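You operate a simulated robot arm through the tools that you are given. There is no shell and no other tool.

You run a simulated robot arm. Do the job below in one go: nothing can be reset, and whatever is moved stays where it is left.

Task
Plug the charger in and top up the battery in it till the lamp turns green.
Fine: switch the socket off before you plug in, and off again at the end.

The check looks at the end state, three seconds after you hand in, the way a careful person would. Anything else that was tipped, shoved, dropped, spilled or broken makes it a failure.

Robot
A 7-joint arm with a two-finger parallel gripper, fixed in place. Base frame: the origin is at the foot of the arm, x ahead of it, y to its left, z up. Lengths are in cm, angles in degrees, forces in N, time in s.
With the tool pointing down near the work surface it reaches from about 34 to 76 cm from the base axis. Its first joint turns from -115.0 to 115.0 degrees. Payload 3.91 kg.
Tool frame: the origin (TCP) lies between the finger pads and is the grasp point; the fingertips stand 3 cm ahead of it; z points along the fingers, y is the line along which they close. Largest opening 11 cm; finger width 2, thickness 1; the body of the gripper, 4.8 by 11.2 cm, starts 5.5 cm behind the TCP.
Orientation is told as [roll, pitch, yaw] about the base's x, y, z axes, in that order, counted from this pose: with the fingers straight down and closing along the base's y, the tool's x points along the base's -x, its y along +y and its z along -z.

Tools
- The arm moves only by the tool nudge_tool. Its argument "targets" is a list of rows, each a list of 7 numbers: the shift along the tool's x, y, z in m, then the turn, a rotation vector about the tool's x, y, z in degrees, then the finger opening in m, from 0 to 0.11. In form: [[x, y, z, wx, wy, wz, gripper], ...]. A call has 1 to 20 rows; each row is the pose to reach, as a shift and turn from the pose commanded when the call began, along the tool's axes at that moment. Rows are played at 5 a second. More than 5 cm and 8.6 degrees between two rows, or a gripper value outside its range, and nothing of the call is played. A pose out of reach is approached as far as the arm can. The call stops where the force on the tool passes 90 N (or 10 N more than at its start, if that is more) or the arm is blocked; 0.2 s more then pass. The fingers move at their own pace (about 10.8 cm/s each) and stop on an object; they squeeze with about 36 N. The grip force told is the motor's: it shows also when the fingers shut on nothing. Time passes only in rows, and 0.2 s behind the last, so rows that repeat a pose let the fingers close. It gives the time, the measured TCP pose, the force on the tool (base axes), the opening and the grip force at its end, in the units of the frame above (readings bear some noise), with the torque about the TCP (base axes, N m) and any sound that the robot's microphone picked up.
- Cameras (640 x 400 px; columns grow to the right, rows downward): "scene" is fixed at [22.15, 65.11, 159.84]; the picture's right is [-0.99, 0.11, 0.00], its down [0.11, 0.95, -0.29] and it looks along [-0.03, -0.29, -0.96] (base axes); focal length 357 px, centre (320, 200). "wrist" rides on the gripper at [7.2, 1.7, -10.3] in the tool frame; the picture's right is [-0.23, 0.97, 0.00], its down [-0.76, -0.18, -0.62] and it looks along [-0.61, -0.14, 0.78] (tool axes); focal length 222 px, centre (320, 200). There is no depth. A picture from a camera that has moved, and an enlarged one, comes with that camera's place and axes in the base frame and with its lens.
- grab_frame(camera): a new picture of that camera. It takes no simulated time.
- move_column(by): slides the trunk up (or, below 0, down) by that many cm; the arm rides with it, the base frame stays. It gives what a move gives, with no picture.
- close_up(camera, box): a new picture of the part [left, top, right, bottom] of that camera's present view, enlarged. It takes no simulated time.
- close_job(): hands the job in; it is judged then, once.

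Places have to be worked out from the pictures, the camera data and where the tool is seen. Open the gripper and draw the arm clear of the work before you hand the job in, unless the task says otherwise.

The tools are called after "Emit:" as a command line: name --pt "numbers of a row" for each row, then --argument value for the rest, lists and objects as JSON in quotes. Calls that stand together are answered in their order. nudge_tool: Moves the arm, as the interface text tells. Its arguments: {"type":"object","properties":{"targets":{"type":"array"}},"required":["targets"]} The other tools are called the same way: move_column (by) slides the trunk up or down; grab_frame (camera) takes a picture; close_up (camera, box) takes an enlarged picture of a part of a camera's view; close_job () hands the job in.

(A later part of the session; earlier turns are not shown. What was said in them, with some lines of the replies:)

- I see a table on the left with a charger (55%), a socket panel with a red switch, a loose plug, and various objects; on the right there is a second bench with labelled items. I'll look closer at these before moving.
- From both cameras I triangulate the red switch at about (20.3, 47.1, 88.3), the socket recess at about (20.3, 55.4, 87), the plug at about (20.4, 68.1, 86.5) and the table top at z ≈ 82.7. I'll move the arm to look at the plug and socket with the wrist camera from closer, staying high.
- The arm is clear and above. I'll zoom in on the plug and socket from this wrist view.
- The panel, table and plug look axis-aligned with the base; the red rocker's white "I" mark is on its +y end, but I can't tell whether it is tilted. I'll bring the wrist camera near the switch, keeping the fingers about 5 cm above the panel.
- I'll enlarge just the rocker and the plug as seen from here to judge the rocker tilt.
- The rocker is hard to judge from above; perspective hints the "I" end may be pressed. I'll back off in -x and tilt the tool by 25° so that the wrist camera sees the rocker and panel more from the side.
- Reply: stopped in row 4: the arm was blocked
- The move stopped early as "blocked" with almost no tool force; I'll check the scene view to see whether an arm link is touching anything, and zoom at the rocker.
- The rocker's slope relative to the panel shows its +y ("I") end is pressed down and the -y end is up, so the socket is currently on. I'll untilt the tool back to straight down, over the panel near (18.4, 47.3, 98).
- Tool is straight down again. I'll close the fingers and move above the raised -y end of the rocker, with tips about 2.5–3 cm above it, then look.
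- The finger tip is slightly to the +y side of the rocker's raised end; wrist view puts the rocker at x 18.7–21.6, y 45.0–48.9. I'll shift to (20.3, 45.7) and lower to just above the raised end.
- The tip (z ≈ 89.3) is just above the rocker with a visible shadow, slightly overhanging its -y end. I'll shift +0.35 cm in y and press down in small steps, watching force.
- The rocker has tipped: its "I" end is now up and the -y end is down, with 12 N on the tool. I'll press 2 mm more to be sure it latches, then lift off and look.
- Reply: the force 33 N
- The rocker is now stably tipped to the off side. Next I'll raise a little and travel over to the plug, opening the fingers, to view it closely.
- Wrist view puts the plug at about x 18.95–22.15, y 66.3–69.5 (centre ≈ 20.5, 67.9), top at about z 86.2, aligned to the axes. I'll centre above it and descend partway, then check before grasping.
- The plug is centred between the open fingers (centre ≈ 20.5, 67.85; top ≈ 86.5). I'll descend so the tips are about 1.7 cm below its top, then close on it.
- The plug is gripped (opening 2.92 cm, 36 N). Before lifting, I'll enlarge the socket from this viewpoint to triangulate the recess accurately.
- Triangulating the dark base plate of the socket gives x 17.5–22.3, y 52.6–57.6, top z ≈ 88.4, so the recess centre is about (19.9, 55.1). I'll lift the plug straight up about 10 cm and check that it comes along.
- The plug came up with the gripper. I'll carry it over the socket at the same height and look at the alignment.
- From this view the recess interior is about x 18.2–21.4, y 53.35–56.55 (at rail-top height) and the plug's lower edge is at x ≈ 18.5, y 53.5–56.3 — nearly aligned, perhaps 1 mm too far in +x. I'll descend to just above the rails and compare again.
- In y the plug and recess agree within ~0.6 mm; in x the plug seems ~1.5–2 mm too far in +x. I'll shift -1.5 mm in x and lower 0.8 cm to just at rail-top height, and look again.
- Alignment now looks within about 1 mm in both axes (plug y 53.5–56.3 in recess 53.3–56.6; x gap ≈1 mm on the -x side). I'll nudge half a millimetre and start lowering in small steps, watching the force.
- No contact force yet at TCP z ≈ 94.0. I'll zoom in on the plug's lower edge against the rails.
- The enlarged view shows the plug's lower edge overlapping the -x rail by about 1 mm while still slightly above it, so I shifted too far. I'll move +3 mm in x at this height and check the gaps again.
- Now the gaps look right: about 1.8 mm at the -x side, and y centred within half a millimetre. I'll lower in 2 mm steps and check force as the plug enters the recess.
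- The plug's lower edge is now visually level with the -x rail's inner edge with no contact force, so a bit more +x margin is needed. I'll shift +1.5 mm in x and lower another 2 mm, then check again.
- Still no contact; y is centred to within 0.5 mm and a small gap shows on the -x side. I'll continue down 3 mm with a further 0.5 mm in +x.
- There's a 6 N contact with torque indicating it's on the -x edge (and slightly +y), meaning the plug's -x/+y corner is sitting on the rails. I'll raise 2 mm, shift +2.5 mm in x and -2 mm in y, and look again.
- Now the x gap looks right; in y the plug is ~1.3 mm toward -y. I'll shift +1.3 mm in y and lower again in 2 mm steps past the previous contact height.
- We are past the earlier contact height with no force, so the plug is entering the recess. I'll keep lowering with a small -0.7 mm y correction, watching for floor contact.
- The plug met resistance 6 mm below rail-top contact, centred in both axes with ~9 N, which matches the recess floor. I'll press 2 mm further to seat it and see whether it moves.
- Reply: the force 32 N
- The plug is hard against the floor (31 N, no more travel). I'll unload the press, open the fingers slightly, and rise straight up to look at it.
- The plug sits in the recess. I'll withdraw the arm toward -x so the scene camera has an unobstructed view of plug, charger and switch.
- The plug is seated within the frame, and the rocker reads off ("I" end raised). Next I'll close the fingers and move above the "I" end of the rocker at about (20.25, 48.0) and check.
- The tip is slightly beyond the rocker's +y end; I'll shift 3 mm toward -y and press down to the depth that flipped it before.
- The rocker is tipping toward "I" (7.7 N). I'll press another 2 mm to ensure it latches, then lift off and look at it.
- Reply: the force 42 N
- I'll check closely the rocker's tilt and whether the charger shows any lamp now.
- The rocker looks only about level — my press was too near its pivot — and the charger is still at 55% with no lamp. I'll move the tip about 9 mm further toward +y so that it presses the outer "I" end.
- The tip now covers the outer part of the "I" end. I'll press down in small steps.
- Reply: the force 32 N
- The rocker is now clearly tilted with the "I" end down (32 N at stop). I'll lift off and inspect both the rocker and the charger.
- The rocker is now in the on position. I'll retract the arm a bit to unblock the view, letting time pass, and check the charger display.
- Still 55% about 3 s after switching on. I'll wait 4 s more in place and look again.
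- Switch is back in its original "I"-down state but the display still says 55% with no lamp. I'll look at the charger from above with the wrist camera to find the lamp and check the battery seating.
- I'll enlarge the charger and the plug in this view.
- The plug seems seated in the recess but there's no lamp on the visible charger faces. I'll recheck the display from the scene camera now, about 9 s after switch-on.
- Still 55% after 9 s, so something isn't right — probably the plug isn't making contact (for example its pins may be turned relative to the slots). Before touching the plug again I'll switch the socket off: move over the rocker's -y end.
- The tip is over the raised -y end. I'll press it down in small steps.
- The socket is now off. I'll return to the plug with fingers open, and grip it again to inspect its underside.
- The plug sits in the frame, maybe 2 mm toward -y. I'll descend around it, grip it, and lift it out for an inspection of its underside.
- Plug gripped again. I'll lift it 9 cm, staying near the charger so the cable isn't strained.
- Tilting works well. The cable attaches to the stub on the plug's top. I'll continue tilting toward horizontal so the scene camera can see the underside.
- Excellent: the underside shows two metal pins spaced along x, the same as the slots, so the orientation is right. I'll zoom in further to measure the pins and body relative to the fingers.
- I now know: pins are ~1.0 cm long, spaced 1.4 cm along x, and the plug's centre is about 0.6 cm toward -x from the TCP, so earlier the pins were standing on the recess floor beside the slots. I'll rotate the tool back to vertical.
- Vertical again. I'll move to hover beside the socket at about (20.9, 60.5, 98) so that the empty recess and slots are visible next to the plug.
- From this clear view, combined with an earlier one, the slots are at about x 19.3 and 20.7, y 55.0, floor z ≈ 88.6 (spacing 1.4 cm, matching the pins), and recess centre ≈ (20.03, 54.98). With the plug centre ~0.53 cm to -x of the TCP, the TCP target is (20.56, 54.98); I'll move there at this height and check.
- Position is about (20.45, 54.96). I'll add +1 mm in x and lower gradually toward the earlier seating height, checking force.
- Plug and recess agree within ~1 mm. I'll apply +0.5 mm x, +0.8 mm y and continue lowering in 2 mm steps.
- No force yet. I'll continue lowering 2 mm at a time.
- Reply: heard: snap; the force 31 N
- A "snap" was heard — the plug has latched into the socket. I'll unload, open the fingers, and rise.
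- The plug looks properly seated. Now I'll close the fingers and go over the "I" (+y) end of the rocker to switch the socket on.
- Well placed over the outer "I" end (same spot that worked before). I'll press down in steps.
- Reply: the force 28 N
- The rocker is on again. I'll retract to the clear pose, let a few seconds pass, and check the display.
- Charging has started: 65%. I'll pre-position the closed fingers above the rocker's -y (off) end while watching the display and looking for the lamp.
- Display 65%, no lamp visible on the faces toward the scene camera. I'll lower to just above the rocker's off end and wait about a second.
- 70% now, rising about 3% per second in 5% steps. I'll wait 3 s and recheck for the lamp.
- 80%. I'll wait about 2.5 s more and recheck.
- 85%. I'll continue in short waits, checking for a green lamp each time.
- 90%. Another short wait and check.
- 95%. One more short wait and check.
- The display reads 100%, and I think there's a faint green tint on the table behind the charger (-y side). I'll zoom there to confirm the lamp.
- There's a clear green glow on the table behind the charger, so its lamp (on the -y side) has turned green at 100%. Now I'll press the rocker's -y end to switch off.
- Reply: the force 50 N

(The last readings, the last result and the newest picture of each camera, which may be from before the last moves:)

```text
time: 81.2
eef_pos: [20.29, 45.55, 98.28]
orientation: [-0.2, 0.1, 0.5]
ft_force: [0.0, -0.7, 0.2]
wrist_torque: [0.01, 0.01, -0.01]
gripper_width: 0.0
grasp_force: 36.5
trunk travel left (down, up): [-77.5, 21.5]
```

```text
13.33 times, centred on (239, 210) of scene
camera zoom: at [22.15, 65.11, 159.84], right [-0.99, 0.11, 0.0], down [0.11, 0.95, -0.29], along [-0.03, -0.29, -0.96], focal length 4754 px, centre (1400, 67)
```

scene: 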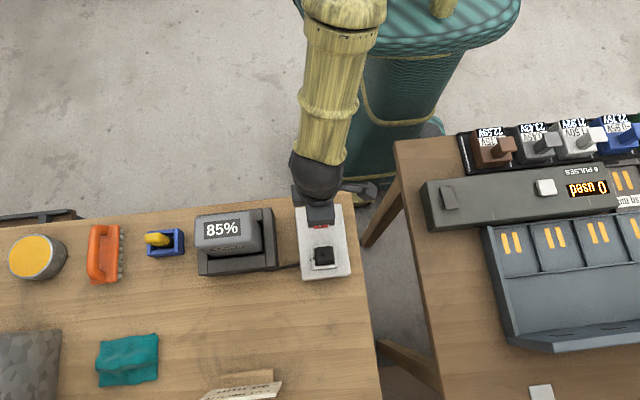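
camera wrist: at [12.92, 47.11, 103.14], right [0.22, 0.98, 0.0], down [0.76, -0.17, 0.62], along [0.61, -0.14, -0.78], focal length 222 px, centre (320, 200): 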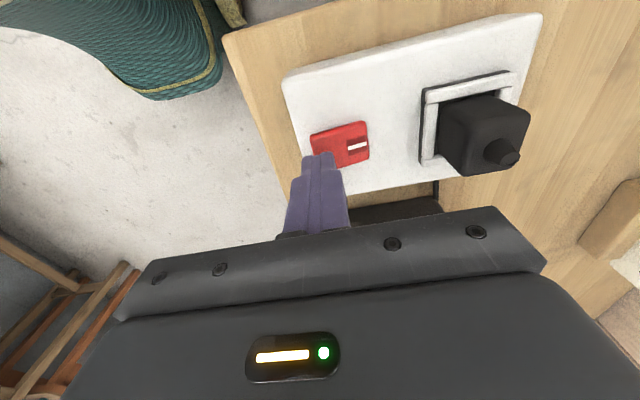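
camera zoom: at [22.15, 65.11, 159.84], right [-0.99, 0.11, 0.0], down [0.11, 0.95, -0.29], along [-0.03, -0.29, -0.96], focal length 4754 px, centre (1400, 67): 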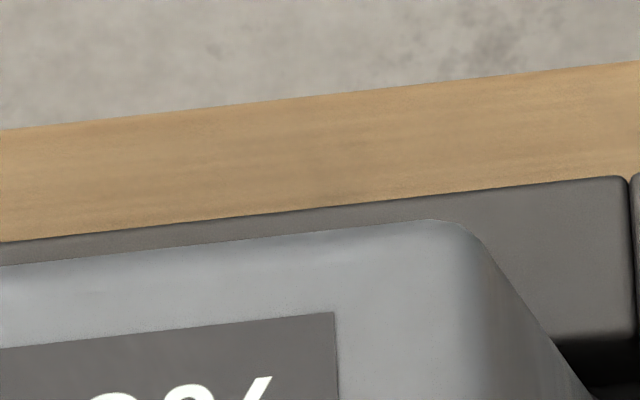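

The glow is gone and the rocker shows off, so the socket is off with the battery at 100%. I'll open the gripper and withdraw the arm to its starting area, then check the whole scene.

Emit:
nudge_tool --pt "0.01 0 -0.04 0 0 0 0" --pt "0.04 0 -0.08 0 0 0 0.03" --pt "0.07 -0.003 -0.115 0 0 0 0.07" --pt "0.1 -0.006 -0.15 0 0 0 0.11" --pt "0.135 -0.01 -0.18 0 0 0 0.11" --pt "0.175 -0.015 -0.21 0 0 0 0.11" --pt "0.175 -0.015 -0.21 0 0 0 0.11"

Emit:
grab_frame --camera "scene"

Emit:
close_up --camera "scene" --box '[180, 190, 360, 300]'

Emit:
close_up --camera "scene" --box '[290, 195, 360, 240]'

Emit:
close_up --camera "scene" --box '[290, 235, 354, 275]'

```text
refused: row 6 steps farther than a row can; nothing moved
```

```text
taken
```

scene: 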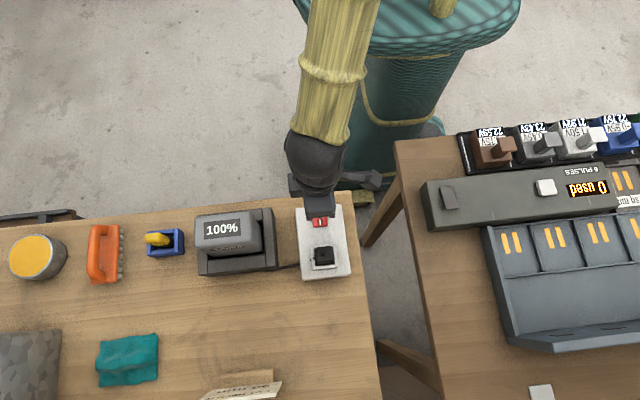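

```text
3.56 times, centred on (270, 245) of scene
camera zoom: at [22.15, 65.11, 159.84], right [-0.99, 0.11, 0.0], down [0.11, 0.95, -0.29], along [-0.03, -0.29, -0.96], focal length 1268 px, centre (498, 40)
```

zoom: 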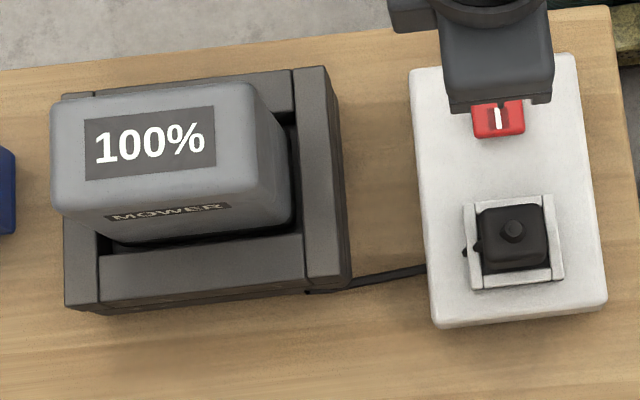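

```text
8.89 times, centred on (325, 218) of scene
camera zoom: at [22.15, 65.11, 159.84], right [-0.99, 0.11, 0.0], down [0.11, 0.95, -0.29], along [-0.03, -0.29, -0.96], focal length 3169 px, centre (276, 44)
```

zoom: 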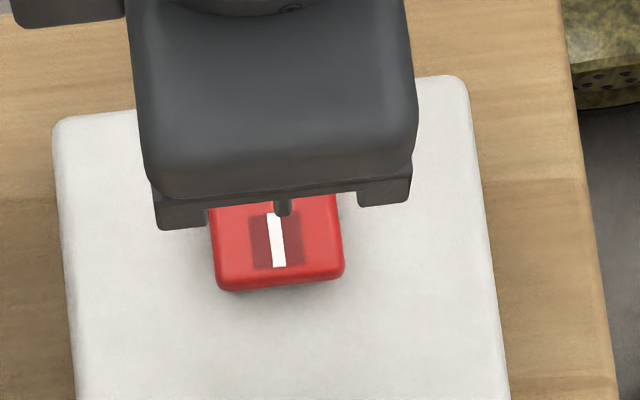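

```text
10.00 times, centred on (322, 255) of scene
camera zoom: at [22.15, 65.11, 159.84], right [-0.99, 0.11, 0.0], down [0.11, 0.95, -0.29], along [-0.03, -0.29, -0.96], focal length 3566 px, centre (300, -350)
```

zoom: 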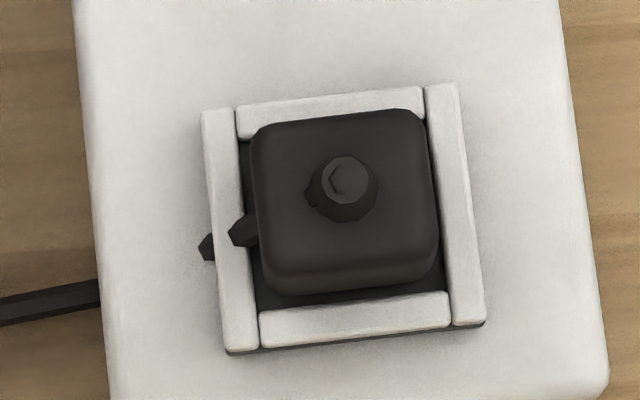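

That move was refused because one row was slightly too long; nothing moved. The scene shows 100%, plug seated and centred. I'll repeat the withdrawal with shorter steps.

Emit:
nudge_tool --pt "0.01 0 -0.04 0 0 0 0" --pt "0.035 0 -0.075 0 0 0 0.03" --pt "0.06 -0.003 -0.11 0 0 0 0.07" --pt "0.09 -0.006 -0.14 0 0 0 0.11" --pt "0.12 -0.009 -0.17 0 0 0 0.11" --pt "0.15 -0.012 -0.2 0 0 0 0.11" --pt "0.175 -0.015 -0.21 0 0 0 0.11" --pt "0.175 -0.015 -0.21 0 0 0 0.11"

Emit:
grab_frame --camera "scene"

Emit:
close_up --camera "scene" --box '[290, 195, 360, 240]'

Emit:
close_up --camera "scene" --box '[180, 190, 360, 300]'

```text
time: 83.0
eef_pos: [2.66, 44.0, 119.37]
orientation: [0.0, 0.2, 0.2]
ft_force: [0.5, -0.8, 0.4]
wrist_torque: [-0.03, -0.02, -0.02]
gripper_width: 11.02
grasp_force: 0.0
trunk travel left (down, up): [-77.5, 21.5]
```

```text
taken
```

scene: 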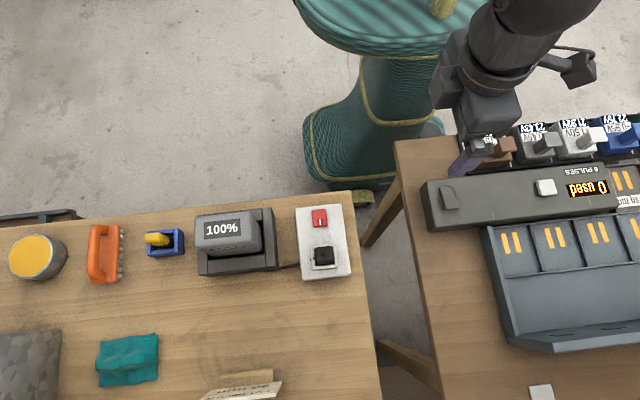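

```text
8.89 times, centred on (325, 218) of scene
camera zoom: at [22.15, 65.11, 159.84], right [-0.99, 0.11, 0.0], down [0.11, 0.95, -0.29], along [-0.03, -0.29, -0.96], focal length 3169 px, centre (276, 44)
```

zoom: 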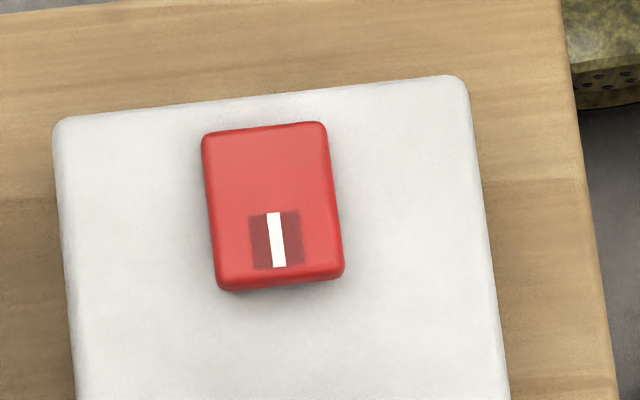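

```text
3.56 times, centred on (270, 245) of scene
camera zoom: at [22.15, 65.11, 159.84], right [-0.99, 0.11, 0.0], down [0.11, 0.95, -0.29], along [-0.03, -0.29, -0.96], focal length 1268 px, centre (498, 40)
```

zoom: 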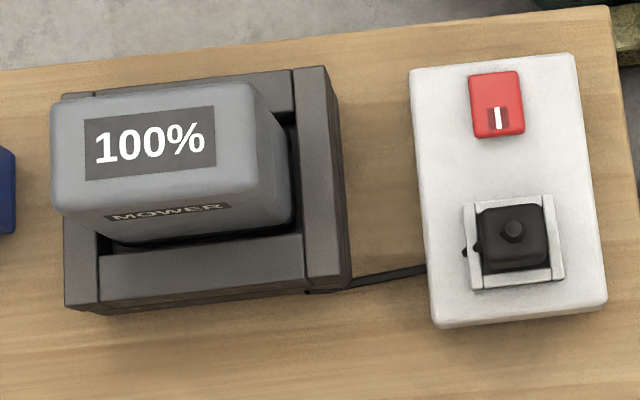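

The arm is clear with the gripper open. The battery reads 100%, the plug is latched in the socket, the rocker is in its off position, and everything else is where it started, so I'm handing in.

Emit:
close_job

```text
The job is handed in.
```

The charger is plugged in, the battery is charged to 100%, and the socket is switched off again.

- **Plugging in:** I switched the socket off first. On the first try the pins missed the slots. I had already switched the socket on, so I switched it off again before pulling the plug out. On the second try the plug snapped into place, with the socket still off.
- **Charging:** With the socket on, the display climbed from 55% to 100% in about 15 seconds.
- **The lamp:** I never saw it directly, because it's on the side of the charger facing away from the camera. At 100% there was a green glow on the table behind the charger, and it disappeared when I switched the socket off.
- **End state:** The switch is in its off position, the gripper is open, the arm is clear, and nothing else looks moved.
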